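You operate a simulated robot arm through the tools that you are given. There is no shell and no other tool. Be economical: measure what you need, move in short steps, check, and stop when the job is done.

Carry out the task below with a simulated two-armed robot. There is one attempt and no reset: what you move stays moved.

## Task
Put the brown crucible that says "6" from the bench in front of the white bath on the bench in front of the oven and the brown crucible that says "5" on top of the grey cube three. Pull the upper chest drawer open. Do these in any order.

The check looks at the end state, three seconds after you hand in, the way a careful person would. Anything else that was tipped, shoved, dropped, spilled or broken makes it a failure.

## Robot
Two 7-joint arms with two-finger parallel grippers on one trunk, on a base that drives. Base frame: it is fixed to the floor where the robot stands at the start and does not move with it; the origin is under the middle of the robot, x ahead of it, y to its left, z up. Units: mm, degrees, N and s.
The left shoulder is at the start at [24, 101, 1354], the right one opposite. Places, roughly: bench in front of the oven (89x17 cm) [460, 1260, 700]; upper chest drawer [-1000, -600, 600]. Payload 2.4 kg a hand.
The TCP of each hand is the grasp point between the finger pads, 24 mm short of the fingertips. In the tool frame z runs along the fingers and y along their closing line. Largest opening 68 mm; finger width 17, thickness 10; the body of the gripper, 40 by 70 mm, starts 41 mm behind the TCP.
Orientation is that of the tool frame in the base frame, as a unit quaternion [x, y, z, w]. With the fingers straight down and closing along the base's y, the tool's x points along the base's -x, its y along +y and its z along -z.

## Interface
- The arms move only by the tool arm_command. It takes "left_steps", "right_steps" or both (then of equal length, played together; a hand with none holds still); each is a list of rows, each a list of 2 entries, a list of its own where there are three numbers: the shift along the tool's x, y, z in mm, then the turn, a rotation vector about the tool's x, y, z in degrees. In form: [[[x, y, z], [rx, ry, rz]], ...]. A call has 1 to 12 rows; each row shifts and turns the commanded pose from where the row before left it, along the tool's axes as they then stand. "left_claw" and "right_claw" are, for a hand that has rows, the closure in counts, from 0 (fully open) to 255 (shut), set as the call begins (left out, the last holds). A row lasts 0.2 s, in which the tool goes at most 50 mm and 8.6 degrees; a call with a longer step from one row to the next is refused whole, and so is a gripper value outside its range. Where a pose cannot be reached the arm comes as near as it can. A force on the tool above 40 N (or 10 N above the force at the start of the call, whichever is more), or a blocked arm, ends the call early, and 0.2 s more pass. Each finger travels about 72 mm/s and halts on what it meets, pressing with about 20 N; the grip force reading is that of the motor and also rises with nothing between the fingers. The clock runs only during rows and for 0.2 s after the last one: add rows that do not move to give the fingers time. It gives the time, the measured TCP pose, the force on the tool (base axes), the opening and the grip force at its end, in the units of the frame above (readings bear some noise), with the torque about the TCP (base axes, N m) and any sound that the robot's microphone picked up, and new pictures: "show" is both (left out), scene, wrist or none (wrist: the cameras of the hands that moved).
- Cameras (640 x 400 px; columns grow to the right, rows downward): "scene" is now at [74.7, -33.7, 1479.3]; the picture's right is [-0.48, -0.88, 0.00], its down [-0.76, 0.41, -0.50] and it looks along [0.44, -0.24, -0.86] (base axes); focal length 274 px, centre (320, 200). "left" rides on the left gripper at [84, -11, -75] in its tool frame; the picture's right is [0.13, 0.99, 0.00], its down [-0.60, 0.08, -0.79] and it looks along [-0.79, 0.10, 0.61] (tool axes); focal length 251 px, centre (320, 200). "right" rides on the right gripper at [84, 11, -75] in its tool frame; the picture's right is [-0.13, 0.99, 0.00], its down [-0.60, -0.08, -0.79] and it looks along [-0.79, -0.10, 0.61] (tool axes); focal length 251 px, centre (320, 200). There is no depth. A picture from a camera that has moved, and an enlarged one, comes with that camera's place and axes in the base frame and with its lens.
- lift_body(by): slides the trunk up (or, below 0, down) by that many mm; the arms and the scene camera ride with it, the base frame stays. It gives what a move gives, with no picture.
- base_move(legs): drives the robot by 1 to 6 legs, each [ahead, left, turn to the left] in mm, mm and degrees, along the robot's own axes; the way and the turn of a leg run together, so that a leg with both is an arc; at most 1500 mm and 180 degrees a leg. The arms and the cameras ride along, it lands a little off, and it stops where it bumps. It gives what a move gives, and a new picture of the scene camera.
- turn_head(pan, tilt): turns the head with the scene camera to pan (to the left, within 86 degrees either way) and tilt (down, from -29 to 69), counted from straight ahead of the robot. It gives what a move gives, and a new picture of the scene camera.
- close_up(camera, box): a new picture of the part [left, top, right, bottom] of that camera's present view, enlarged. No time passes.
- hand_in(): hands the job in; it is judged then, once.

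Work in short steps. Places have to be worked out from the pictures, the camera data and where the tool is seen: move nearer, look again, correct. Check each grasp and each placing, and mend what went wrong. You have 165 turns and 260 pictures in all, those below and enlarged ones among them. Open the grippers and draw the arms clear of the work before you hand the job in, unless the task says otherwise; then end with one line.

The tools are called after "Emit:" as a command line: name --argument value ..., lists and objects as JSON in quotes. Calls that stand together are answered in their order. arm_command: Moves the arms, as the interface text tells. Its arguments: {"type":"object","properties":{"left_steps":{"type":"array","items":{"type":"array"}},"left_claw":{"type":"number"},"right_steps":{"type":"array","items":{"type":"array"}},"right_claw":{"type":"number"},"show":{"type":"string","enum":["both","scene","wrist","none"]}},"required":[]} The other tools are called the same way: lift_body (by) slides the trunk up or down; base_move (legs) drives the base; turn_head (pan, tilt) turns the head that bears the scene camera; close_up (camera, box) takes an enlarged picture of a part of a camera's view; hand_in () hands the job in.

At the start:

```text
time: 0.0
left_eef_pos: [275.7, -7.9, 1034.7]
left_tool_rot: [-0.001, 1.0, 0.001, 0.0]
left_force: [0.6, 0.6, 0.5]
left_torque: [0.02, 0.02, 0.03]
left_gripper_width: 67.8
left_grip_force: 0.1
right_eef_pos: [212.8, -285.8, 967.9]
right_tool_rot: [-0.001, 1.0, -0.001, 0.0]
right_force: [-0.6, -0.9, -0.7]
right_torque: [0.01, 0.0, 0.01]
right_gripper_width: 68.0
right_grip_force: 0.1
trunk travel left (down, up): [-567.0, 282.0]
robot x, y, heading: [-0.2, 1.8, -0.0]
head pan, tilt: [-28.6, 59.8]
```

scene: 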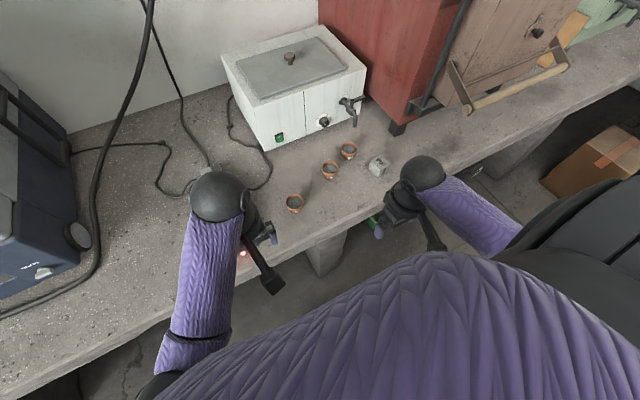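
right: 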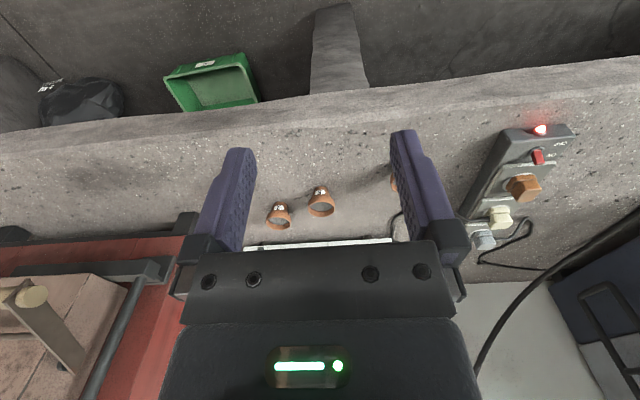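
left: 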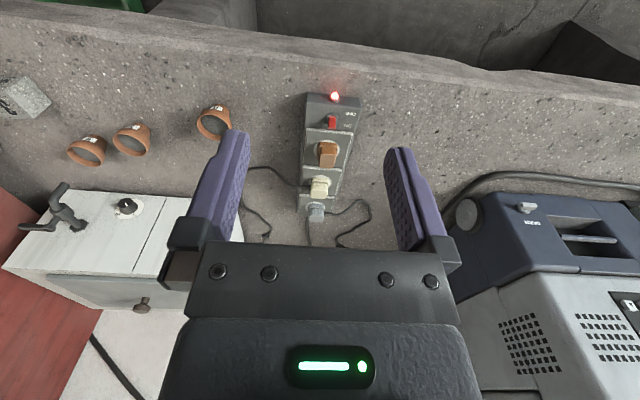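

The pictures show three crucibles in front of the white bath and a grey cube next to them. I'll enlarge them to read the labels.

Emit:
close_up --camera "scene" --box '[260, 120, 420, 220]'

Emit:
close_up --camera "right" --box '[240, 150, 400, 250]'

Emit:
close_up --camera "left" --box '[0, 60, 240, 210]'

```text
4.00 times, centred on (340, 170) of scene
camera zoom: at [74.7, -33.7, 1479.3], right [-0.48, -0.88, 0.0], down [-0.76, 0.41, -0.5], along [0.44, -0.24, -0.86], focal length 1097 px, centre (240, 320)
```

zoom: 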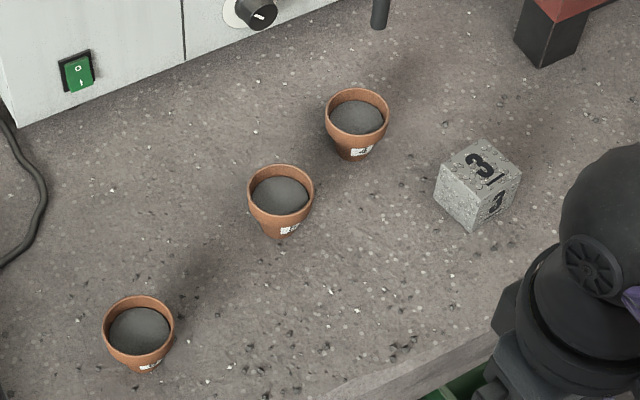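

```text
4.00 times, centred on (320, 200) of right
camera zoom: at [128.1, -274.2, 1043.1], right [0.13, 0.99, 0.0], down [0.6, -0.08, 0.79], along [0.79, -0.1, -0.61], focal length 1006 px, centre (320, 200)
```

zoom: 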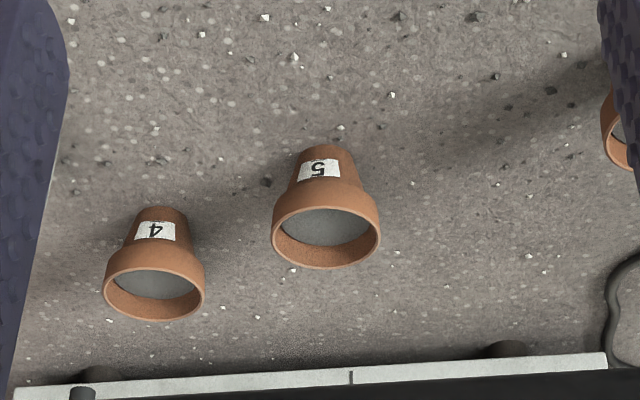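

```text
2.67 times, centred on (120, 135) of left
camera zoom: at [191.7, -18.9, 1109.9], right [-0.13, 0.99, 0.0], down [0.6, 0.08, 0.79], along [0.79, 0.1, -0.61], focal length 670 px, centre (853, 373)
```

zoom: 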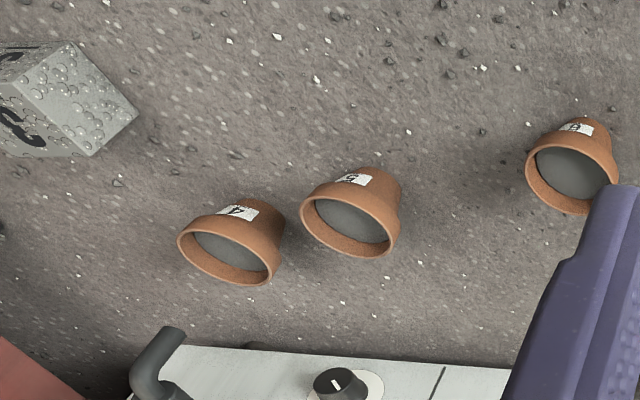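

Rays from two cameras agree on bench z≈700. Crucible 6 is at about (471,-163), crucible 5 at (533,-326) and cube 3 at (480,-486). I'll slide the robot sideways to face them and then go a little forward.

Emit:
base_move --legs '[[0, -285, 0], [90, 0, 0]]'

Emit:
turn_head --pan 0 --tilt 60

```text
time: 2.7
left_eef_pos: [367.4, -291.3, 1034.6]
left_tool_rot: [-0.001, 1.0, 0.0, 0.0]
left_force: [0.4, -0.5, 0.3]
left_torque: [0.0, 0.03, 0.01]
left_gripper_width: 68.1
left_grip_force: 0.2
right_eef_pos: [303.1, -568.4, 968.0]
right_tool_rot: [-0.001, 1.0, -0.001, 0.0]
right_force: [0.1, 0.1, -1.3]
right_torque: [-0.03, 0.0, 0.01]
right_gripper_width: 68.0
right_grip_force: 0.0
trunk travel left (down, up): [-567.0, 282.0]
robot x, y, heading: [87.9, -281.0, -0.0]
head pan, tilt: [-28.6, 59.8]
camera scene: at [165.9, -317.1, 1479.2], right [-0.48, -0.88, 0.0], down [-0.76, 0.41, -0.5], along [0.44, -0.24, -0.86], focal length 274 px, centre (320, 200)
```

scene: 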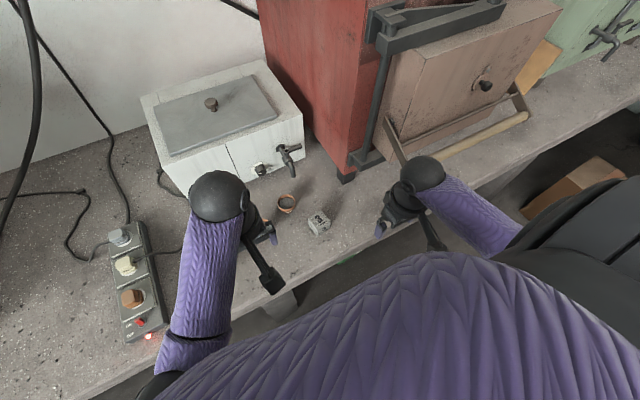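

```text
time: 3.6
left_eef_pos: [365.0, -290.1, 1035.4]
left_tool_rot: [-0.001, 1.0, 0.0, 0.0]
left_force: [0.0, -0.5, -0.6]
left_torque: [0.0, -0.02, 0.02]
left_gripper_width: 68.2
left_grip_force: 0.0
right_eef_pos: [302.7, -568.5, 968.9]
right_tool_rot: [-0.001, 1.0, 0.0, -0.001]
right_force: [-0.1, -0.1, 0.3]
right_torque: [0.02, 0.02, 0.0]
right_gripper_width: 68.0
right_grip_force: 0.1
trunk travel left (down, up): [-567.0, 282.0]
robot x, y, heading: [91.0, -283.2, 0.2]
head pan, tilt: [0.0, 60.0]
camera scene: at [172.3, -285.1, 1479.0], right [0.0, -1.0, 0.0], down [-0.87, 0.0, -0.5], along [0.5, 0.0, -0.87], focal length 274 px, centre (320, 200)
```

scene: 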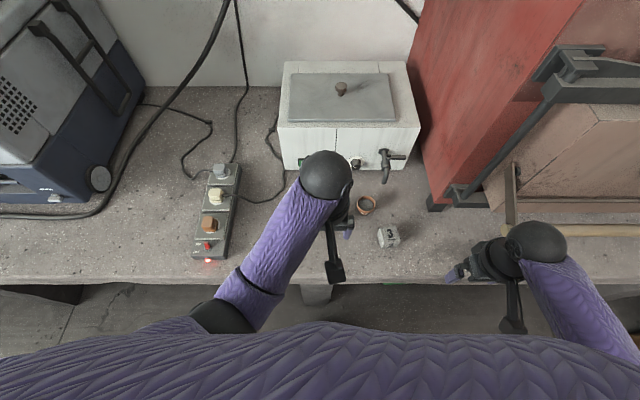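

The drive landed well at (91,-283). Before lowering the trunk I'll spread the hands, with the left toward crucible 6 and the right raised.

Emit:
arm_command --left_steps '[[[0, 40, 0], [0, 0, 0]], [[0, 40, 0], [0, 0, 0]], [[0, 40, 0], [0, 0, 0]], [[0, 10, 0], [0, 0, 0]]]' --right_steps '[[[0, 20, -40], [0, 0, 0]], [[0, 40, -40], [0, 0, 0]], [[0, 40, 0], [0, 0, 0]], [[0, 30, 0], [0, 0, 0]]]' --show "none"

Emit:
lift_body --by -220

Emit:
turn_head --pan 0 --tilt 55

```text
refused: row 2 steps farther than a row can; nothing moved
```

```text
time: 5.9
left_eef_pos: [385.6, -242.8, 808.2]
left_tool_rot: [-0.009, 0.997, 0.07, 0.026]
left_force: [-0.2, -0.5, 0.9]
left_torque: [0.01, 0.04, 0.01]
left_gripper_width: 67.7
left_grip_force: 0.0
right_eef_pos: [301.3, -566.8, 747.7]
right_tool_rot: [-0.002, 1.0, 0.0, -0.001]
right_force: [-0.3, 0.1, -0.6]
right_torque: [-0.01, -0.01, -0.03]
right_gripper_width: 67.9
right_grip_force: 0.0
trunk travel left (down, up): [-347.0, 503.0]
robot x, y, heading: [92.1, -284.2, -0.1]
head pan, tilt: [0.0, 60.0]
stopped: the arm was blocked; the commanded pose is now the measured one
```

```text
time: 6.5
left_eef_pos: [385.6, -242.5, 809.0]
left_tool_rot: [-0.009, 0.997, 0.069, 0.025]
left_force: [0.8, 0.2, -0.4]
left_torque: [0.01, -0.02, 0.02]
left_gripper_width: 67.9
left_grip_force: 0.0
right_eef_pos: [301.9, -569.0, 747.7]
right_tool_rot: [-0.001, 1.0, -0.001, -0.001]
right_force: [-0.8, 0.1, 0.7]
right_torque: [0.0, -0.01, 0.02]
right_gripper_width: 67.9
right_grip_force: 0.0
trunk travel left (down, up): [-347.0, 503.0]
robot x, y, heading: [90.5, -284.3, -0.1]
head pan, tilt: [0.0, 55.0]
camera scene: at [202.1, -285.0, 1263.8], right [0.0, -1.0, 0.0], down [-0.82, 0.0, -0.57], along [0.57, 0.0, -0.82], focal length 274 px, centre (320, 200)
```

scene: 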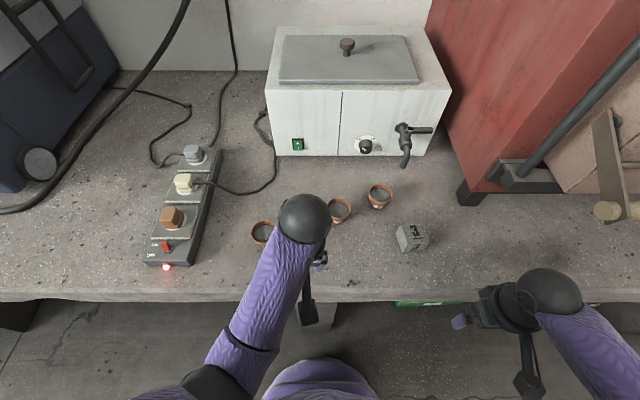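

The lift finished, but the left arm was nudged out of plumb. I'll level it and shift it toward y≈-160, then raise the right hand and bring it inward.

Emit:
arm_command --left_steps '[[[0, 30, -10], [4, 1.5, 0.5]], [[0, 30, 0], [4, 1.5, 0.5]], [[0, 20, 0], [0, 0, 0]], [[0, 0, 0], [0, 0, 0]]]' --right_steps '[[[0, 10, -40], [0, 0, 0]], [[0, 20, -40], [0, 0, 0]], [[-20, 40, 0], [0, 0, 0]], [[-30, 30, 0], [0, 0, 0]]]'

```text
time: 7.0
left_eef_pos: [392.9, -149.0, 814.1]
left_tool_rot: [-0.022, 0.992, 0.121, 0.028]
left_force: [11.3, 1.6, -8.3]
left_torque: [0.09, -0.15, 0.06]
left_gripper_width: 68.0
left_grip_force: 0.1
right_eef_pos: [302.1, -555.6, 791.8]
right_tool_rot: [-0.001, 1.0, 0.001, -0.001]
right_force: [-0.1, -0.2, -0.4]
right_torque: [0.02, -0.01, 0.01]
right_gripper_width: 68.0
right_grip_force: 0.1
trunk travel left (down, up): [-347.0, 503.0]
robot x, y, heading: [89.5, -285.5, 0.1]
head pan, tilt: [0.0, 55.0]
stopped in row 2 (left hand): the force on the tool passed its limit at 118 N (the readings are from after the stop); the commanded pose is now the measured one
camera scene: at [202.3, -285.6, 1263.8], right [0.0, -1.0, 0.0], down [-0.82, 0.0, -0.57], along [0.57, 0.0, -0.82], focal length 274 px, centre (320, 200)
camera right: at [219.2, -545.3, 866.9], right [0.13, 0.99, 0.0], down [0.61, -0.08, 0.79], along [0.79, -0.1, -0.61], focal length 251 px, centre (320, 200)
camera left: at [306.0, -181.7, 878.8], right [-0.18, 0.96, 0.23], down [0.56, -0.09, 0.82], along [0.81, 0.28, -0.52], focal length 251 px, centre (320, 200)
```

scene: 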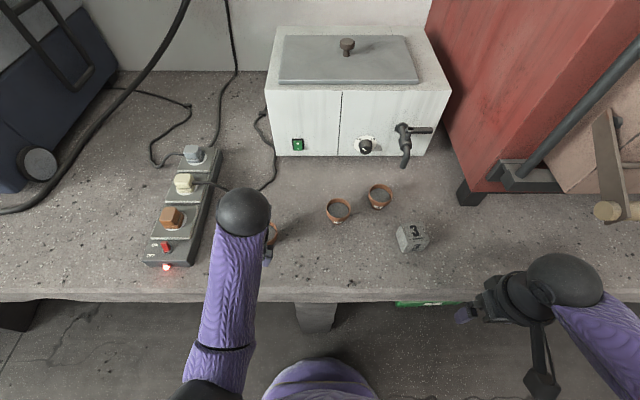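
right: 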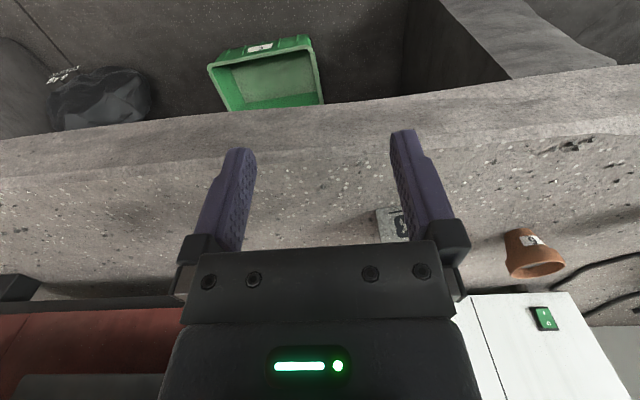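
left: 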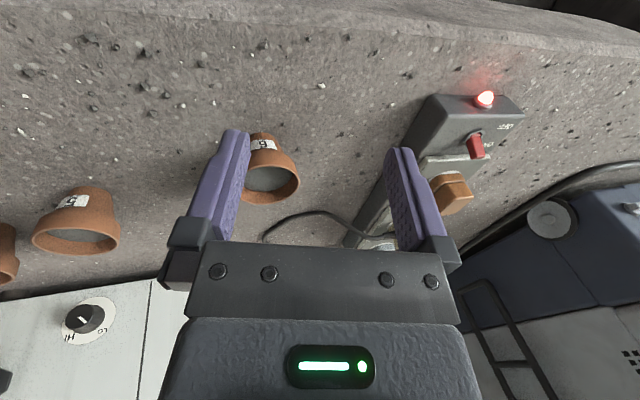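

The left arm met something with 118 N, although the tool itself is clear of everything on the bench. I'll look down along the left arm to find what its elbow is touching.

Emit:
turn_head --pan 25 --tilt 69

```text
time: 7.9
left_eef_pos: [392.2, -149.3, 813.7]
left_tool_rot: [-0.022, 0.992, 0.12, 0.028]
left_force: [21.9, -1.4, -14.6]
left_torque: [0.6, -0.02, 0.77]
left_gripper_width: 68.1
left_grip_force: 0.0
right_eef_pos: [303.9, -555.8, 791.8]
right_tool_rot: [-0.002, 1.0, -0.002, -0.002]
right_force: [0.5, -0.3, -1.0]
right_torque: [0.02, 0.0, -0.03]
right_gripper_width: 68.0
right_grip_force: 0.0
trunk travel left (down, up): [-347.0, 503.0]
robot x, y, heading: [90.9, -283.2, -0.2]
head pan, tilt: [25.0, 68.8]
camera scene: at [180.8, -261.4, 1248.4], right [0.42, -0.91, 0.0], down [-0.84, -0.39, -0.36], along [0.33, 0.15, -0.93], focal length 274 px, centre (320, 200)
```

scene: 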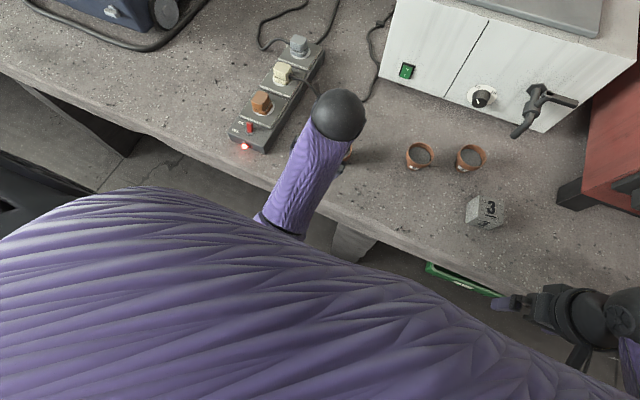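

The left elbow hangs low between the chest and the bench edge. I'll raise the trunk a little and see whether the load goes.

Emit:
lift_body --by 80

Emit:
close_up --camera "scene" --box '[220, 80, 400, 260]'

```text
time: 9.1
left_eef_pos: [392.2, -136.1, 893.3]
left_tool_rot: [-0.025, 0.99, 0.14, 0.027]
left_force: [0.4, 0.0, 0.4]
left_torque: [0.0, -0.02, 0.0]
left_gripper_width: 68.0
left_grip_force: 0.0
right_eef_pos: [302.5, -555.2, 872.5]
right_tool_rot: [-0.001, 1.0, -0.001, -0.001]
right_force: [0.5, 0.1, 1.1]
right_torque: [0.03, 0.04, 0.0]
right_gripper_width: 67.8
right_grip_force: 0.1
trunk travel left (down, up): [-427.0, 423.0]
robot x, y, heading: [91.6, -281.4, 0.3]
head pan, tilt: [25.0, 68.8]
```

```text
2.22 times, centred on (310, 170) of scene
camera zoom: at [169.0, -261.4, 1328.9], right [0.42, -0.91, 0.0], down [-0.84, -0.39, -0.36], along [0.33, 0.15, -0.93], focal length 610 px, centre (342, 267)
```

zoom: 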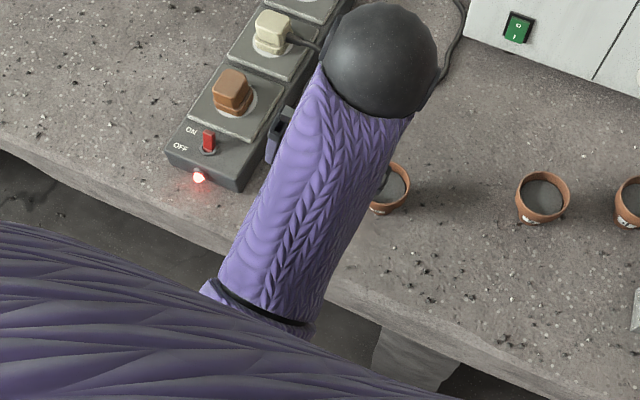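

The load is gone, so it was the elbow on the bench edge. I'll extend both arms forward at this height first, since that lifts the elbows, and lower the trunk afterwards.

Emit:
arm_command --left_steps '[[[0, 0, 0], [5.4, 1.05, 1]], [[-10, 0, 0], [5.4, 1.05, 1]], [[-30, 0, 0], [5.4, 1.05, 1]], [[-30, 0, 0], [0, 0, 0]], [[0, 0, 0], [0, 0, 0]], [[0, 0, 0], [0, 0, 0]]]' --right_steps '[[[-35, 30, 0], [0, 0, 0]], [[-35, 30, 0], [0, 0, 0]], [[-35, 30, 0], [0, 0, 0]], [[-35, 30, 0], [0, 0, 0]], [[-35, 30, 0], [0, 0, 0]], [[-35, 10, 0], [0, 0, 0]]]'

```text
time: 10.4
left_eef_pos: [462.5, -150.3, 893.7]
left_tool_rot: [0.004, 1.0, -0.023, 0.001]
left_force: [0.1, 0.4, -0.2]
left_torque: [-0.03, -0.01, -0.01]
left_gripper_width: 67.9
left_grip_force: 0.0
right_eef_pos: [513.5, -393.6, 871.7]
right_tool_rot: [-0.002, 1.0, -0.001, -0.001]
right_force: [0.5, -0.2, 0.5]
right_torque: [0.0, 0.01, 0.03]
right_gripper_width: 68.1
right_grip_force: 0.0
trunk travel left (down, up): [-427.0, 423.0]
robot x, y, heading: [93.1, -284.9, 0.0]
head pan, tilt: [25.0, 68.8]
camera scene: at [169.2, -261.0, 1328.9], right [0.42, -0.91, 0.0], down [-0.84, -0.39, -0.36], along [0.33, 0.15, -0.93], focal length 274 px, centre (320, 200)
camera right: at [429.4, -382.9, 945.9], right [0.13, 0.99, 0.0], down [0.6, -0.08, 0.79], along [0.79, -0.1, -0.61], focal length 251 px, centre (320, 200)
camera left: at [378.6, -157.2, 969.3], right [-0.12, 0.99, -0.05], down [0.61, 0.11, 0.79], along [0.79, 0.07, -0.61], focal length 251 px, centre (320, 200)
```

scene: 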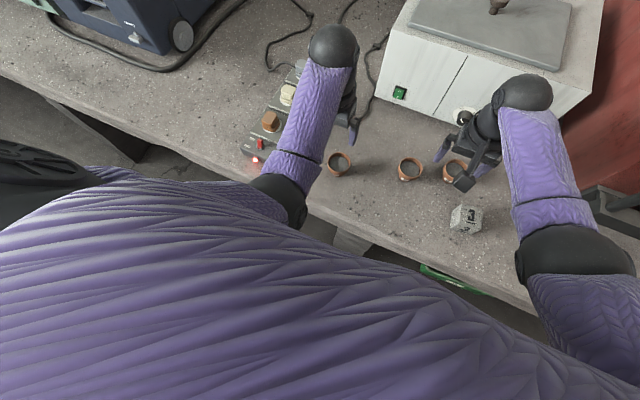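
right: 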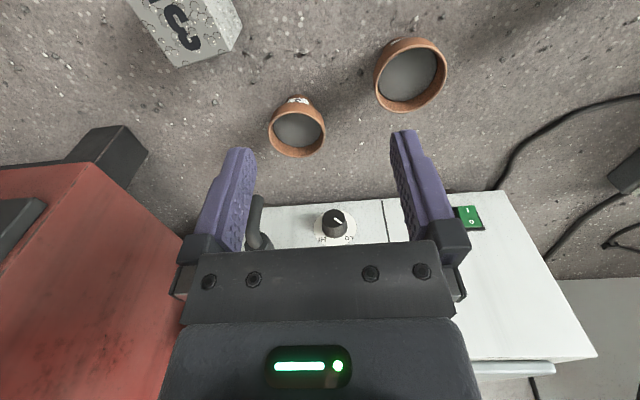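
left: 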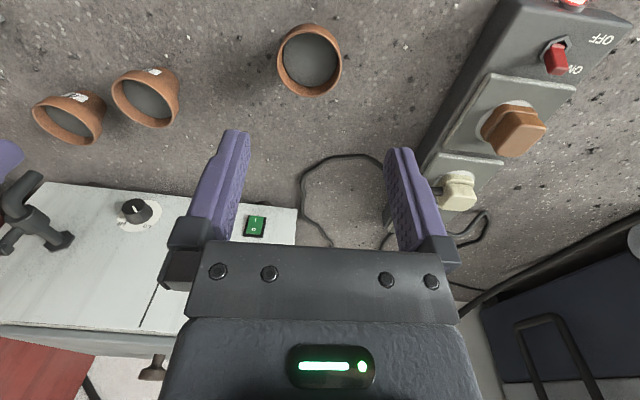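

Two cameras agree: crucible 5 is at about (534,-327) with its rim near z 750, and crucible 6 is at about (474,-164). Next I'll bring the right hand above crucible 5.

Emit:
arm_command --right_steps '[[[-10, 33, 20], [0, 0, 0]], [[-10.5, 33, 20], [0, 0, 0]], [[0, 0, 15], [0, 0, 0]], [[0, 0, 0], [0, 0, 0]]]' --right_claw 0

```text
time: 11.4
left_eef_pos: [463.9, -149.9, 893.7]
left_tool_rot: [0.004, 1.0, -0.022, 0.0]
left_force: [-0.6, 0.2, -0.5]
left_torque: [-0.01, -0.01, 0.01]
left_gripper_width: 68.3
left_grip_force: 0.1
right_eef_pos: [515.5, -333.5, 831.8]
right_tool_rot: [-0.002, 1.0, -0.001, -0.001]
right_force: [-0.9, -0.5, 0.2]
right_torque: [0.02, 0.02, 0.0]
right_gripper_width: 68.0
right_grip_force: 0.1
right hand out of reach, approached as far as the arm can: row 2, 3
trunk travel left (down, up): [-427.0, 423.0]
robot x, y, heading: [90.2, -282.7, -0.1]
head pan, tilt: [25.0, 68.8]
camera scene: at [169.1, -261.3, 1328.9], right [0.42, -0.91, 0.0], down [-0.84, -0.39, -0.36], along [0.33, 0.15, -0.93], focal length 274 px, centre (320, 200)
camera right: at [433.1, -323.2, 906.3], right [0.13, 0.99, 0.0], down [0.6, -0.08, 0.79], along [0.79, -0.1, -0.61], focal length 251 px, centre (320, 200)
```

scene: 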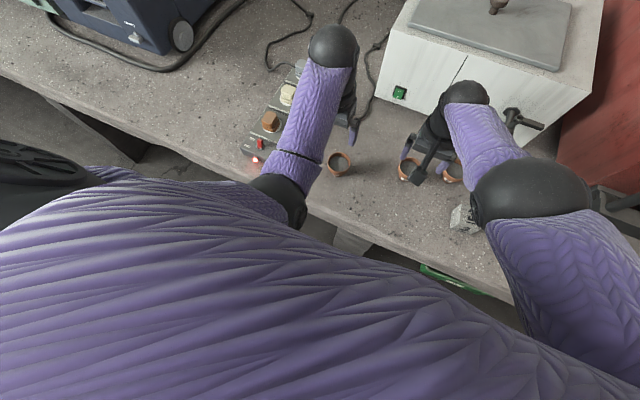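
right: 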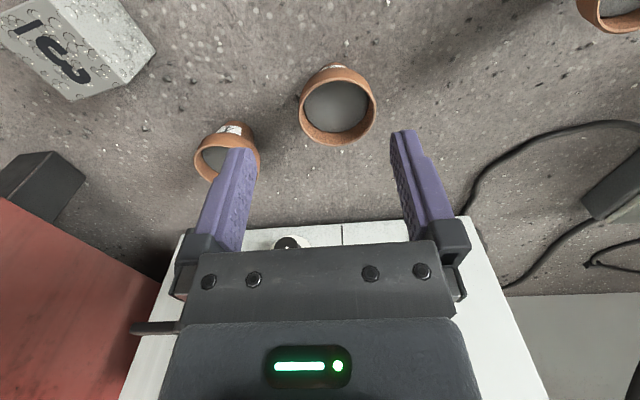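

The pose was out of reach from this trunk height. I'll lift the right hand a little, align y to -325 and then lower the trunk.

Emit:
arm_command --right_steps '[[[0, 0, -30], [0, 0, 0]], [[0, 8.5, 0], [0, 0, 0]], [[0, 0, 0], [0, 0, 0]]]' --left_steps '[[[-10, -5, -20], [0, 0, 0]], [[0, 0, -20], [0, 0, 0]], [[0, 0, 0], [0, 0, 0]]]' --show "none"

Emit:
lift_body --by -75

```text
time: 12.0
left_eef_pos: [475.5, -152.7, 925.0]
left_tool_rot: [-0.001, 1.0, -0.022, 0.009]
left_force: [2.6, -1.4, -1.1]
left_torque: [0.11, -0.07, 0.12]
left_gripper_width: 67.9
left_grip_force: 0.0
right_eef_pos: [518.6, -330.3, 861.9]
right_tool_rot: [-0.001, 1.0, -0.001, -0.001]
right_force: [0.2, -0.5, 1.3]
right_torque: [0.01, 0.01, 0.0]
right_gripper_width: 68.0
right_grip_force: 0.1
trunk travel left (down, up): [-427.0, 423.0]
robot x, y, heading: [89.5, -282.2, 0.2]
head pan, tilt: [25.0, 68.8]
stopped in row 2 (left hand): the force on the tool passed its limit at 72 N (the readings are from after the stop); the commanded pose is now the measured one
```

```text
time: 12.5
left_eef_pos: [477.2, -153.2, 904.7]
left_tool_rot: [0.0, 1.0, -0.02, 0.013]
left_force: [9.3, -1.3, -9.1]
left_torque: [0.14, -0.24, 0.16]
left_gripper_width: 68.1
left_grip_force: 0.0
right_eef_pos: [516.0, -330.4, 839.1]
right_tool_rot: [-0.001, 1.0, -0.002, -0.003]
right_force: [-1.1, 0.0, 0.6]
right_torque: [-0.02, 0.03, 0.01]
right_gripper_width: 68.1
right_grip_force: 0.0
trunk travel left (down, up): [-406.0, 443.0]
robot x, y, heading: [90.0, -288.0, 0.1]
head pan, tilt: [25.0, 68.8]
stopped: the force on the tool passed its limit at 49 N (the readings are from after the stop); the commanded pose is now the measured one
```

The left elbow is resting on the bench. I'll raise the trunk a little to free it, stretch the left arm further forward so the elbow comes up, and then lower again.

Emit:
lift_body --by 40

Emit:
arm_command --left_steps '[[[-20, 5, 0], [0, 0, 0]], [[-20, 5, 0], [0, 0, 0]], [[-20, 0, 20], [0, 0, 0]], [[0, 0, 20], [0, 0, 0]], [[0, 0, 20], [0, 0, 0]], [[0, 0, 0], [0, 0, 0]]]' --show "scene"

```text
time: 13.1
left_eef_pos: [478.6, -152.9, 933.5]
left_tool_rot: [0.002, 1.0, -0.02, 0.013]
left_force: [7.1, -3.9, -6.9]
left_torque: [0.32, -0.12, 0.45]
left_gripper_width: 68.2
left_grip_force: 0.0
right_eef_pos: [517.6, -328.3, 867.9]
right_tool_rot: [0.0, 1.0, -0.001, 0.0]
right_force: [0.1, 0.1, -0.8]
right_torque: [0.02, 0.02, -0.01]
right_gripper_width: 68.2
right_grip_force: 0.1
trunk travel left (down, up): [-434.0, 416.0]
robot x, y, heading: [89.4, -285.4, 0.2]
head pan, tilt: [25.0, 68.8]
stopped: the force on the tool passed its limit at 40 N (the readings are from after the stop); the commanded pose is now the measured one
```

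```text
time: 14.5
left_eef_pos: [539.5, -144.2, 874.1]
left_tool_rot: [0.003, 1.0, -0.02, 0.013]
left_force: [-0.1, 0.9, 0.4]
left_torque: [-0.02, 0.01, 0.0]
left_gripper_width: 68.1
left_grip_force: 0.0
right_eef_pos: [516.6, -329.1, 868.8]
right_tool_rot: [0.0, 1.0, -0.001, 0.0]
right_force: [0.2, -0.2, 0.1]
right_torque: [0.01, 0.0, 0.04]
right_gripper_width: 68.0
right_grip_force: 0.0
trunk travel left (down, up): [-434.0, 416.0]
robot x, y, heading: [92.0, -284.3, 0.2]
head pan, tilt: [25.0, 68.8]
camera scene: at [168.3, -261.2, 1335.6], right [0.42, -0.91, 0.0], down [-0.84, -0.39, -0.36], along [0.33, 0.15, -0.93], focal length 274 px, centre (320, 200)
```

scene: 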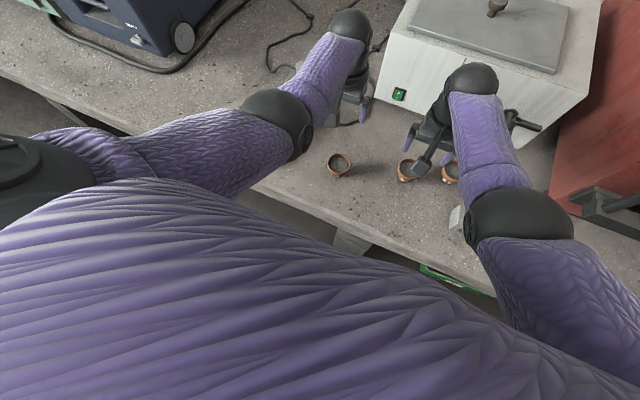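

Both elbows are now up and clear and the forces are zero. Next I'll lower the trunk by 70.

Emit:
lift_body --by -70

Emit:
arm_command --right_steps '[[[-9, 2, 0], [0, 0, 0]], [[-8, 2, 0], [0, 0, 0]], [[0, 0, 0], [0, 0, 0]]]'

```text
time: 15.6
left_eef_pos: [540.0, -145.7, 804.0]
left_tool_rot: [0.003, 1.0, -0.021, 0.013]
left_force: [-0.1, 0.1, -0.5]
left_torque: [-0.01, 0.02, -0.02]
left_gripper_width: 68.0
left_grip_force: 0.0
right_eef_pos: [517.3, -328.5, 797.8]
right_tool_rot: [0.0, 1.0, 0.0, -0.001]
right_force: [0.1, 0.6, -0.1]
right_torque: [0.02, -0.01, 0.0]
right_gripper_width: 68.1
right_grip_force: 0.1
trunk travel left (down, up): [-364.0, 486.0]
robot x, y, heading: [89.0, -287.0, 0.2]
head pan, tilt: [25.0, 68.8]
```

```text
time: 16.4
left_eef_pos: [540.0, -145.2, 805.1]
left_tool_rot: [0.003, 1.0, -0.02, 0.014]
left_force: [0.3, 0.2, -0.9]
left_torque: [-0.02, -0.03, 0.03]
left_gripper_width: 68.0
left_grip_force: 0.2
right_eef_pos: [533.5, -325.8, 796.6]
right_tool_rot: [-0.001, 1.0, -0.001, -0.001]
right_force: [0.3, -0.1, 0.1]
right_torque: [-0.01, -0.02, -0.02]
right_gripper_width: 67.9
right_grip_force: 0.0
trunk travel left (down, up): [-364.0, 486.0]
robot x, y, heading: [91.0, -283.1, 0.1]
head pan, tilt: [25.0, 68.8]
camera scene: at [178.2, -261.2, 1265.1], right [0.42, -0.91, 0.0], down [-0.84, -0.39, -0.36], along [0.33, 0.15, -0.93], focal length 274 px, centre (320, 200)
camera right: at [450.1, -315.3, 872.2], right [0.13, 0.99, 0.0], down [0.61, -0.08, 0.79], along [0.79, -0.1, -0.61], focal length 251 px, centre (320, 200)
```

scene: 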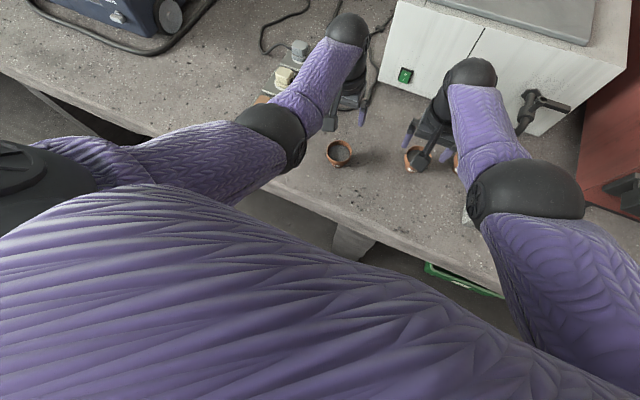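
right: 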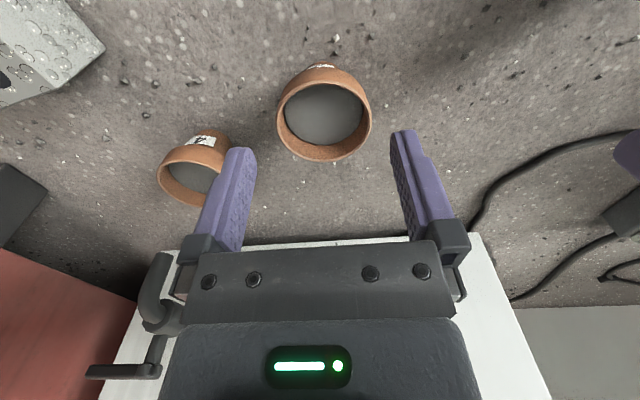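

The crucible rim centre is about 2 mm from where the TCP projects, so it is aligned. I'll descend to z≈740.

Emit:
arm_command --right_steps '[[[1, 1, 15], [0, 0, 0]], [[0, 0, 15], [0, 0, 0]], [[0, 0, 15], [0, 0, 0]], [[0, 0, 12], [0, 0, 0]], [[0, 0, 0], [0, 0, 0]]]' --show "wrist"

```text
time: 17.6
left_eef_pos: [538.0, -145.1, 803.5]
left_tool_rot: [0.004, 1.0, -0.02, 0.014]
left_force: [-0.3, -0.9, 0.0]
left_torque: [0.03, -0.01, 0.0]
left_gripper_width: 68.0
left_grip_force: 0.1
right_eef_pos: [512.8, -333.4, 750.7]
right_tool_rot: [0.0, 1.0, -0.001, -0.001]
right_force: [0.6, 0.4, 0.3]
right_torque: [0.01, 0.0, -0.01]
right_gripper_width: 67.8
right_grip_force: 0.1
right hand out of reach, approached as far as the arm can: row 1, 2, 3, 4
trunk travel left (down, up): [-364.0, 486.0]
robot x, y, heading: [87.2, -282.2, 0.0]
head pan, tilt: [25.0, 68.8]
camera right: at [428.7, -321.9, 825.5], right [0.13, 0.99, 0.0], down [0.61, -0.08, 0.79], along [0.79, -0.1, -0.61], focal length 251 px, centre (320, 200)
```

right: 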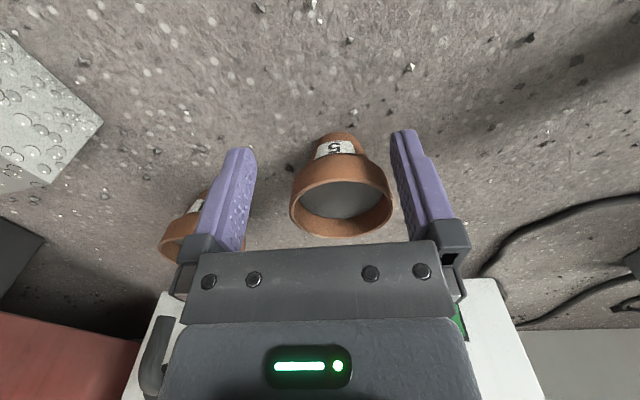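

The arm ran out of reach and slid back without touching anything. I'll go back up, lower the trunk 60 more with the left hand raised, and retry.

Emit:
arm_command --right_steps '[[[0, 0, -25], [0, 0, 0]], [[0, 0, -25], [0, 0, 0]], [[-10, 4, 0], [0, 0, 0]], [[-10, 4, 0], [0, 0, 0]], [[0, 0, 0], [0, 0, 0]]]' --left_steps '[[[0, 0, -15], [0, 0, 0]], [[0, 0, -15], [0, 0, 0]], [[0, 0, -15], [0, 0, 0]], [[0, 0, 0], [0, 0, 0]], [[0, 0, 0], [0, 0, 0]]]' --show "none"

```text
time: 18.8
left_eef_pos: [538.3, -142.5, 848.2]
left_tool_rot: [0.003, 1.0, -0.02, 0.014]
left_force: [-0.3, 1.2, 0.0]
left_torque: [-0.01, -0.01, 0.01]
left_gripper_width: 67.7
left_grip_force: 0.1
right_eef_pos: [535.1, -324.1, 798.2]
right_tool_rot: [0.001, 1.0, -0.001, -0.001]
right_force: [0.1, -0.2, 0.1]
right_torque: [0.0, 0.01, 0.01]
right_gripper_width: 67.9
right_grip_force: 0.1
right hand out of reach, approached as far as the arm can: row 1, 2, 3, 4
trunk travel left (down, up): [-364.0, 486.0]
robot x, y, heading: [89.6, -283.3, 0.0]
head pan, tilt: [25.0, 68.8]
```

The right hand is aligned at (535,-324,798). I'll lower the trunk 58 mm, which takes the open fingers straight down around crucible 5.

Emit:
lift_body --by -40

Emit:
arm_command --right_steps '[[[0, 0, 0], [0, 0, 0]]]'

```text
time: 19.6
left_eef_pos: [537.7, -144.1, 808.8]
left_tool_rot: [0.003, 1.0, -0.021, 0.014]
left_force: [-0.3, 0.1, 1.8]
left_torque: [-0.01, -0.01, 0.01]
left_gripper_width: 67.8
left_grip_force: 0.1
right_eef_pos: [535.4, -324.7, 753.6]
right_tool_rot: [0.0, 1.0, -0.001, -0.008]
right_force: [1.2, 0.0, -0.4]
right_torque: [-0.01, 0.03, -0.01]
right_gripper_width: 67.7
right_grip_force: 0.1
trunk travel left (down, up): [-324.0, 526.0]
robot x, y, heading: [89.0, -283.2, 0.1]
head pan, tilt: [25.0, 68.8]
```

```text
time: 20.0
left_eef_pos: [538.2, -142.8, 810.3]
left_tool_rot: [0.003, 1.0, -0.021, 0.014]
left_force: [-0.4, 0.3, 0.2]
left_torque: [-0.01, 0.01, 0.03]
left_gripper_width: 67.9
left_grip_force: 0.2
right_eef_pos: [534.5, -324.7, 753.5]
right_tool_rot: [0.0, 1.0, -0.001, -0.007]
right_force: [0.2, 0.6, -0.2]
right_torque: [0.0, -0.03, 0.0]
right_gripper_width: 68.0
right_grip_force: 0.1
trunk travel left (down, up): [-324.0, 526.0]
robot x, y, heading: [94.7, -287.3, 0.4]
head pan, tilt: [25.0, 68.8]
camera scene: at [185.2, -261.2, 1224.8], right [0.42, -0.91, 0.0], down [-0.84, -0.39, -0.36], along [0.33, 0.15, -0.93], focal length 274 px, centre (320, 200)
camera right: at [451.6, -313.9, 828.6], right [0.13, 0.99, 0.0], down [0.62, -0.08, 0.78], along [0.78, -0.1, -0.62], focal length 251 px, centre (320, 200)
```

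scene: 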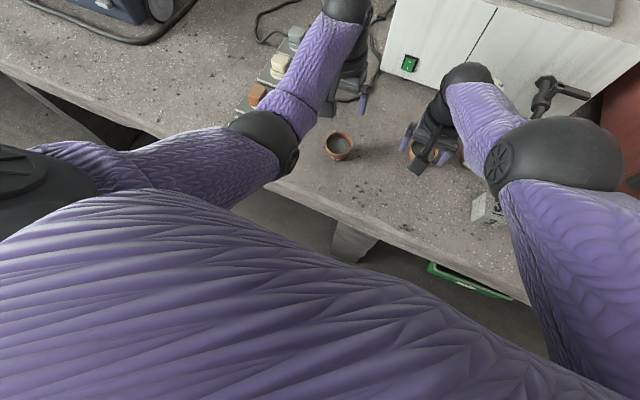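
right: 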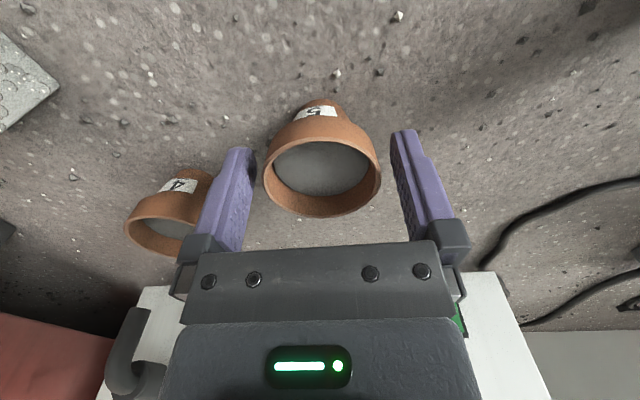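

Laterally it is centred, but the rim is about 5 mm nearer the robot than the TCP. I'll shift back 5 mm and lower 15.

Emit:
lift_body --by -15

Emit:
arm_command --right_steps '[[[5, 1, 0], [0, 0, 0]], [[0, 0, 0], [0, 0, 0]]]' --show "wrist"

```text
time: 20.6
left_eef_pos: [538.3, -143.1, 794.3]
left_tool_rot: [0.003, 1.0, -0.02, 0.013]
left_force: [0.0, 0.2, 0.4]
left_torque: [0.02, -0.05, 0.0]
left_gripper_width: 67.9
left_grip_force: 0.0
right_eef_pos: [536.7, -323.6, 737.1]
right_tool_rot: [-0.001, 1.0, -0.001, -0.009]
right_force: [0.4, 0.4, 0.8]
right_torque: [0.0, -0.03, 0.0]
right_gripper_width: 68.0
right_grip_force: 0.1
trunk travel left (down, up): [-309.0, 541.0]
robot x, y, heading: [88.2, -282.6, 0.1]
head pan, tilt: [25.0, 68.8]
```

```text
time: 21.2
left_eef_pos: [537.9, -143.5, 793.9]
left_tool_rot: [0.003, 1.0, -0.021, 0.013]
left_force: [-0.3, 0.4, -0.5]
left_torque: [0.02, -0.02, 0.01]
left_gripper_width: 67.8
left_grip_force: 0.1
right_eef_pos: [533.9, -321.5, 735.7]
right_tool_rot: [-0.002, 1.0, -0.001, -0.01]
right_force: [0.7, -0.1, -0.3]
right_torque: [0.03, -0.01, -0.03]
right_gripper_width: 68.1
right_grip_force: 0.0
right hand out of reach, approached as far as the arm can: row 1
trunk travel left (down, up): [-309.0, 541.0]
robot x, y, heading: [91.1, -282.9, 0.2]
head pan, tilt: [25.0, 68.8]
camera right: at [451.6, -311.2, 811.8], right [0.13, 0.99, -0.01], down [0.62, -0.08, 0.78], along [0.77, -0.1, -0.62], focal length 251 px, centre (320, 200)
```

right: 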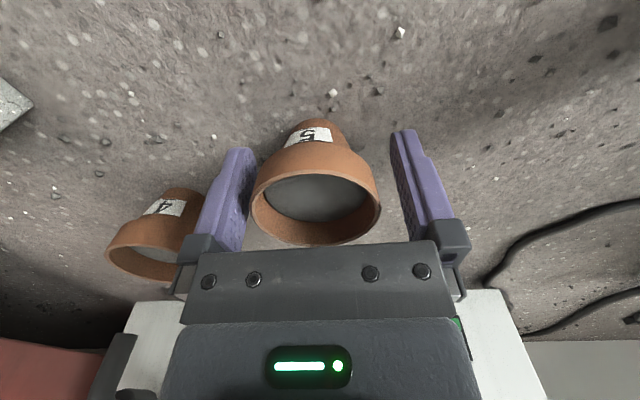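

The cup sits between the fingers, about 4 mm nearer than the pad centre. I'll make one small correction and then close.

Emit:
arm_command --right_steps '[[[4, -2, 0], [0, 0, 0]], [[0, 0, 0], [0, 0, 0]]]' --show "none"

Emit:
arm_command --right_steps '[[[0, 0, 0], [0, 0, 0]], [[0, 0, 0], [0, 0, 0]], [[0, 0, 0], [0, 0, 0]]]' --right_claw 120 --show "wrist"

```text
time: 21.8
left_eef_pos: [537.3, -144.4, 794.0]
left_tool_rot: [0.003, 1.0, -0.02, 0.012]
left_force: [-0.4, -1.0, 0.2]
left_torque: [-0.01, -0.01, -0.04]
left_gripper_width: 67.9
left_grip_force: 0.0
right_eef_pos: [534.0, -323.8, 732.2]
right_tool_rot: [0.0, 1.0, -0.002, -0.01]
right_force: [-0.5, -0.3, -0.5]
right_torque: [0.0, -0.02, 0.0]
right_gripper_width: 68.4
right_grip_force: 0.0
right hand out of reach, approached as far as the arm can: row 1
trunk travel left (down, up): [-309.0, 541.0]
robot x, y, heading: [89.4, -283.1, 0.1]
head pan, tilt: [25.0, 68.8]
```

```text
time: 22.6
left_eef_pos: [537.7, -143.9, 794.1]
left_tool_rot: [0.002, 1.0, -0.02, 0.013]
left_force: [-0.1, -0.3, -1.0]
left_torque: [-0.03, 0.01, 0.02]
left_gripper_width: 67.9
left_grip_force: 0.1
right_eef_pos: [533.5, -322.8, 733.8]
right_tool_rot: [0.0, 1.0, -0.002, -0.009]
right_force: [-0.2, 0.0, 0.3]
right_torque: [0.02, 0.01, 0.04]
right_gripper_width: 54.0
right_grip_force: 19.6
trunk travel left (down, up): [-309.0, 541.0]
robot x, y, heading: [89.3, -281.3, -0.1]
head pan, tilt: [25.0, 68.8]
camera right: at [451.2, -312.4, 810.2], right [0.13, 0.99, -0.01], down [0.62, -0.08, 0.78], along [0.77, -0.1, -0.62], focal length 251 px, centre (320, 200)
```

right: 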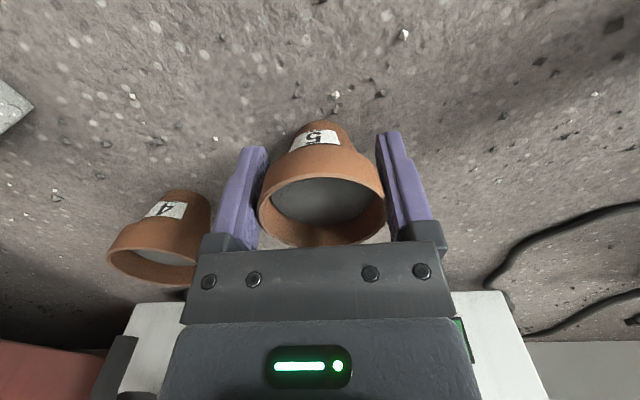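

It is gripped (54 mm, 19.6 N). I'll lift straight up with the trunk.

Emit:
lift_body --by 100

Emit:
turn_head --pan -15 --tilt 55

Emit:
close_up --camera "right" --box '[0, 0, 400, 250]'

```text
time: 24.0
left_eef_pos: [538.5, -142.9, 892.8]
left_tool_rot: [0.003, 1.0, -0.02, 0.012]
left_force: [0.5, -0.7, -0.1]
left_torque: [0.03, 0.05, 0.01]
left_gripper_width: 68.1
left_grip_force: 0.0
right_eef_pos: [535.9, -323.6, 849.2]
right_tool_rot: [0.0, 1.0, -0.002, 0.008]
right_force: [1.1, 0.0, -0.2]
right_torque: [0.0, -0.02, 0.04]
right_gripper_width: 36.0
right_grip_force: 0.0
trunk travel left (down, up): [-409.0, 441.0]
robot x, y, heading: [92.3, -281.1, 0.3]
head pan, tilt: [25.0, 68.8]
```

```text
time: 25.0
left_eef_pos: [538.5, -143.7, 893.4]
left_tool_rot: [0.003, 1.0, -0.02, 0.013]
left_force: [-0.5, -0.6, 0.6]
left_torque: [0.02, -0.01, 0.0]
left_gripper_width: 68.1
left_grip_force: 0.0
right_eef_pos: [535.4, -323.8, 849.3]
right_tool_rot: [0.0, 1.0, -0.002, 0.009]
right_force: [0.0, -0.6, 0.5]
right_torque: [0.02, 0.01, -0.03]
right_gripper_width: 35.9
right_grip_force: 0.1
trunk travel left (down, up): [-409.0, 441.0]
robot x, y, heading: [87.1, -280.9, 0.2]
head pan, tilt: [-15.0, 55.0]
camera scene: at [190.5, -303.4, 1325.9], right [-0.26, -0.97, 0.0], down [-0.79, 0.21, -0.57], along [0.55, -0.15, -0.82], focal length 274 px, centre (320, 200)
```

scene: 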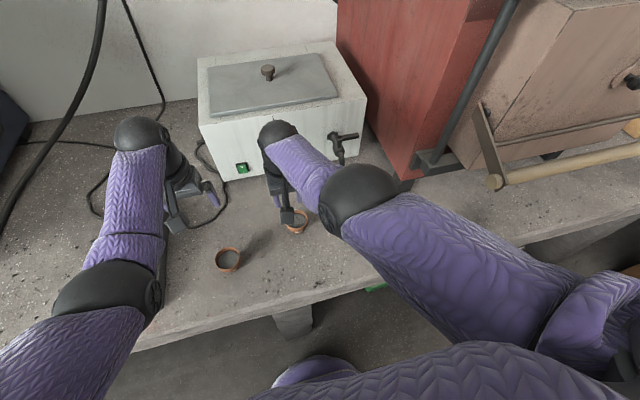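

```text
1.60 times, centred on (200, 125) of right
camera zoom: at [450.8, -312.8, 922.1], right [0.13, 0.99, 0.0], down [0.59, -0.08, 0.8], along [0.8, -0.1, -0.6], focal length 402 px, centre (512, 320)
```

zoom: 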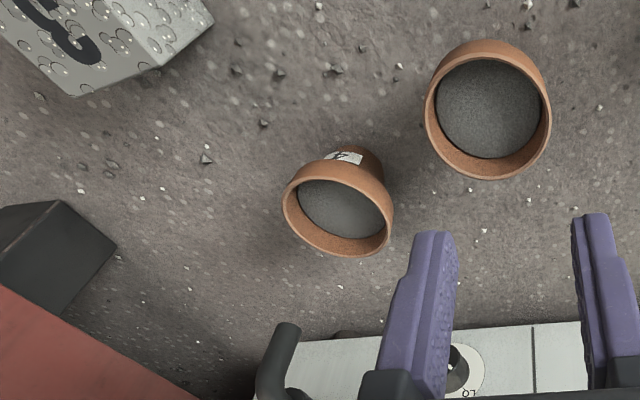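

The grip slipped and the cup stayed on the bench, upright with its contents intact. The arm was at its reach limit and jerked, so I'll drive 60 mm nearer for comfortable reach, then look again.

Emit:
base_move --legs '[[60, 0, 0]]'

Emit:
arm_command --right_steps '[[[30, -4, 0], [0, 0, 0]], [[30, -4, 0], [0, 0, 0]], [[0, 0, 0], [0, 0, 0]]]' --right_claw 0 --show "wrist"

```text
time: 26.0
left_eef_pos: [598.4, -143.8, 893.6]
left_tool_rot: [0.004, 1.0, -0.02, 0.013]
left_force: [-0.7, 0.0, 0.2]
left_torque: [0.01, -0.02, 0.02]
left_gripper_width: 68.0
left_grip_force: 0.0
right_eef_pos: [596.4, -323.8, 848.6]
right_tool_rot: [0.0, 1.0, -0.002, 0.008]
right_force: [-0.4, 0.4, 0.5]
right_torque: [-0.01, -0.01, 0.0]
right_gripper_width: 35.9
right_grip_force: 0.1
trunk travel left (down, up): [-409.0, 441.0]
robot x, y, heading: [149.3, -282.0, -0.1]
head pan, tilt: [-15.0, 55.0]
camera scene: at [250.5, -303.5, 1325.8], right [-0.26, -0.97, 0.0], down [-0.79, 0.21, -0.57], along [0.55, -0.15, -0.82], focal length 274 px, centre (320, 200)
```

scene: 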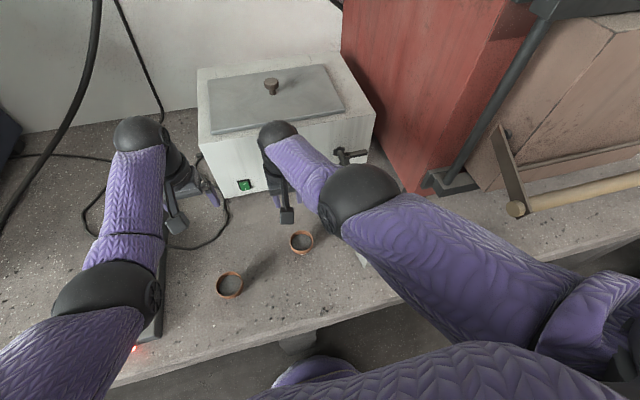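

```text
time: 26.8
left_eef_pos: [598.0, -143.7, 894.2]
left_tool_rot: [0.003, 1.0, -0.02, 0.015]
left_force: [1.0, 0.9, -0.3]
left_torque: [-0.03, 0.01, 0.03]
left_gripper_width: 68.1
left_grip_force: 0.1
right_eef_pos: [535.4, -332.1, 848.2]
right_tool_rot: [0.0, 1.0, -0.002, 0.008]
right_force: [0.5, 0.3, 0.2]
right_torque: [-0.01, -0.03, -0.01]
right_gripper_width: 68.2
right_grip_force: 0.0
trunk travel left (down, up): [-409.0, 441.0]
robot x, y, heading: [149.0, -284.1, 0.2]
head pan, tilt: [-15.0, 55.0]
camera right: at [450.3, -320.4, 921.3], right [0.13, 0.99, 0.0], down [0.59, -0.08, 0.8], along [0.8, -0.1, -0.6], focal length 251 px, centre (320, 200)
```

right: 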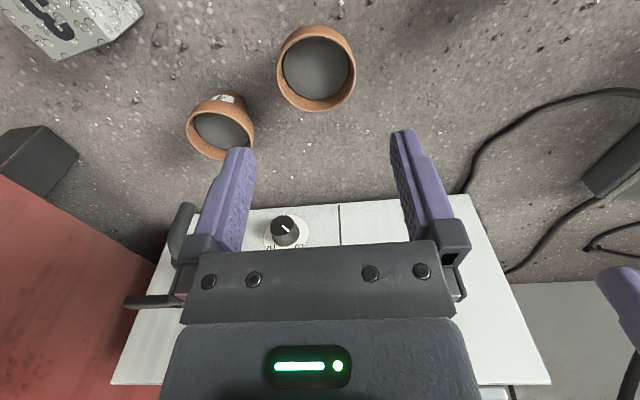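

With the trunk a little lower, the arm can do the descent and lift itself. I'll lower 60, correct the tilt, and check the alignment.

Emit:
lift_body --by -50

Emit:
arm_command --right_steps '[[[2, -1, 10], [0, 1, 0]], [[0, 0, 10], [0, 0, 0]], [[0, 0, 10], [0, 0, 0]], [[0, 0, 0], [0, 0, 0]]]' --show "wrist"

```text
time: 27.7
left_eef_pos: [598.2, -144.2, 844.7]
left_tool_rot: [0.003, 1.0, -0.021, 0.013]
left_force: [0.4, -0.2, -0.4]
left_torque: [0.0, -0.01, 0.03]
left_gripper_width: 67.8
left_grip_force: 0.1
right_eef_pos: [534.5, -331.9, 797.9]
right_tool_rot: [0.0, 1.0, -0.002, 0.009]
right_force: [-0.5, 0.4, -0.1]
right_torque: [-0.03, 0.04, 0.02]
right_gripper_width: 68.0
right_grip_force: 0.1
trunk travel left (down, up): [-359.0, 491.0]
robot x, y, heading: [148.7, -285.1, 0.2]
head pan, tilt: [-15.0, 55.0]
```

```text
time: 28.7
left_eef_pos: [598.1, -143.4, 844.1]
left_tool_rot: [0.004, 1.0, -0.02, 0.013]
left_force: [0.0, 0.1, 0.5]
left_torque: [0.01, 0.01, 0.0]
left_gripper_width: 68.2
left_grip_force: 0.0
right_eef_pos: [533.7, -332.4, 766.7]
right_tool_rot: [0.0, 1.0, -0.002, 0.001]
right_force: [-0.4, -1.0, 0.0]
right_torque: [-0.02, -0.01, 0.02]
right_gripper_width: 67.8
right_grip_force: 0.0
trunk travel left (down, up): [-359.0, 491.0]
robot x, y, heading: [147.3, -281.9, -0.4]
head pan, tilt: [-15.0, 55.0]
camera right: at [449.7, -322.1, 842.2], right [0.13, 0.99, 0.0], down [0.6, -0.08, 0.79], along [0.79, -0.1, -0.61], focal length 251 px, centre (320, 200)
```

right: 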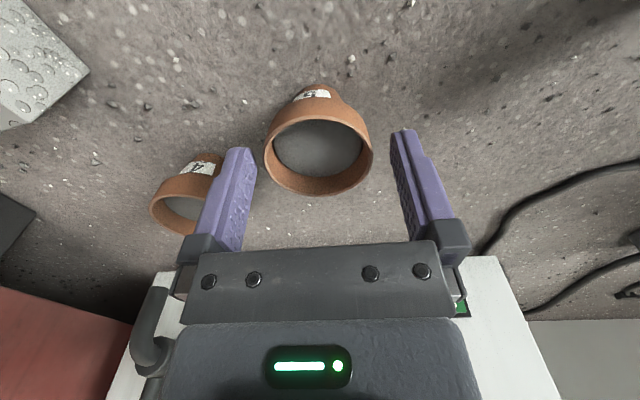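

The rim is at about (533,-333) and z 743, so the TCP is well centred. I'll descend 30 mm to z≈736 and close firmly.

Emit:
arm_command --right_steps '[[[0, -1, 10], [0, 0, 0]], [[0, 0, 10], [0, 0, 0]], [[0, 0, 10], [0, 0, 0]], [[0, 0, 0], [0, 0, 0]]]' --show "none"

Emit:
arm_command --right_steps '[[[0, 0, 0], [0, 0, 0]], [[0, 0, 0], [0, 0, 0]], [[0, 0, 0], [0, 0, 0]], [[0, 0, 0], [0, 0, 0]]]' --right_claw 255 --show "wrist"

```text
time: 29.7
left_eef_pos: [598.1, -143.9, 842.8]
left_tool_rot: [0.004, 1.0, -0.02, 0.013]
left_force: [0.6, 0.7, -0.1]
left_torque: [0.0, 0.01, 0.03]
left_gripper_width: 67.8
left_grip_force: 0.0
right_eef_pos: [533.1, -333.5, 737.2]
right_tool_rot: [0.0, 1.0, -0.002, 0.0]
right_force: [0.1, -0.1, 0.6]
right_torque: [0.06, -0.01, -0.01]
right_gripper_width: 67.9
right_grip_force: 0.1
trunk travel left (down, up): [-359.0, 491.0]
robot x, y, heading: [149.4, -280.7, -0.1]
head pan, tilt: [-15.0, 55.0]
```

```text
time: 30.7
left_eef_pos: [597.1, -143.2, 844.4]
left_tool_rot: [0.003, 1.0, -0.021, 0.013]
left_force: [0.0, -0.6, -0.5]
left_torque: [0.03, -0.01, 0.0]
left_gripper_width: 68.2
left_grip_force: 0.1
right_eef_pos: [533.1, -334.6, 737.9]
right_tool_rot: [0.0, 1.0, -0.001, 0.002]
right_force: [-0.3, 0.4, 1.2]
right_torque: [0.02, -0.02, -0.01]
right_gripper_width: 53.7
right_grip_force: 20.0
trunk travel left (down, up): [-359.0, 491.0]
robot x, y, heading: [144.8, -286.6, 0.2]
head pan, tilt: [-15.0, 55.0]
camera right: at [449.0, -322.9, 812.3], right [0.13, 0.99, 0.0], down [0.6, -0.08, 0.79], along [0.79, -0.1, -0.61], focal length 251 px, centre (320, 200)
```

right: 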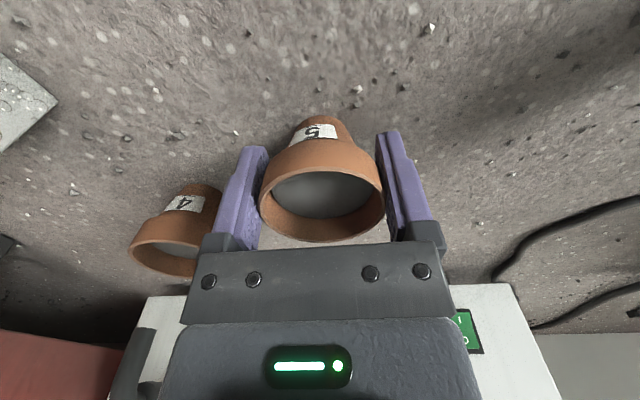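

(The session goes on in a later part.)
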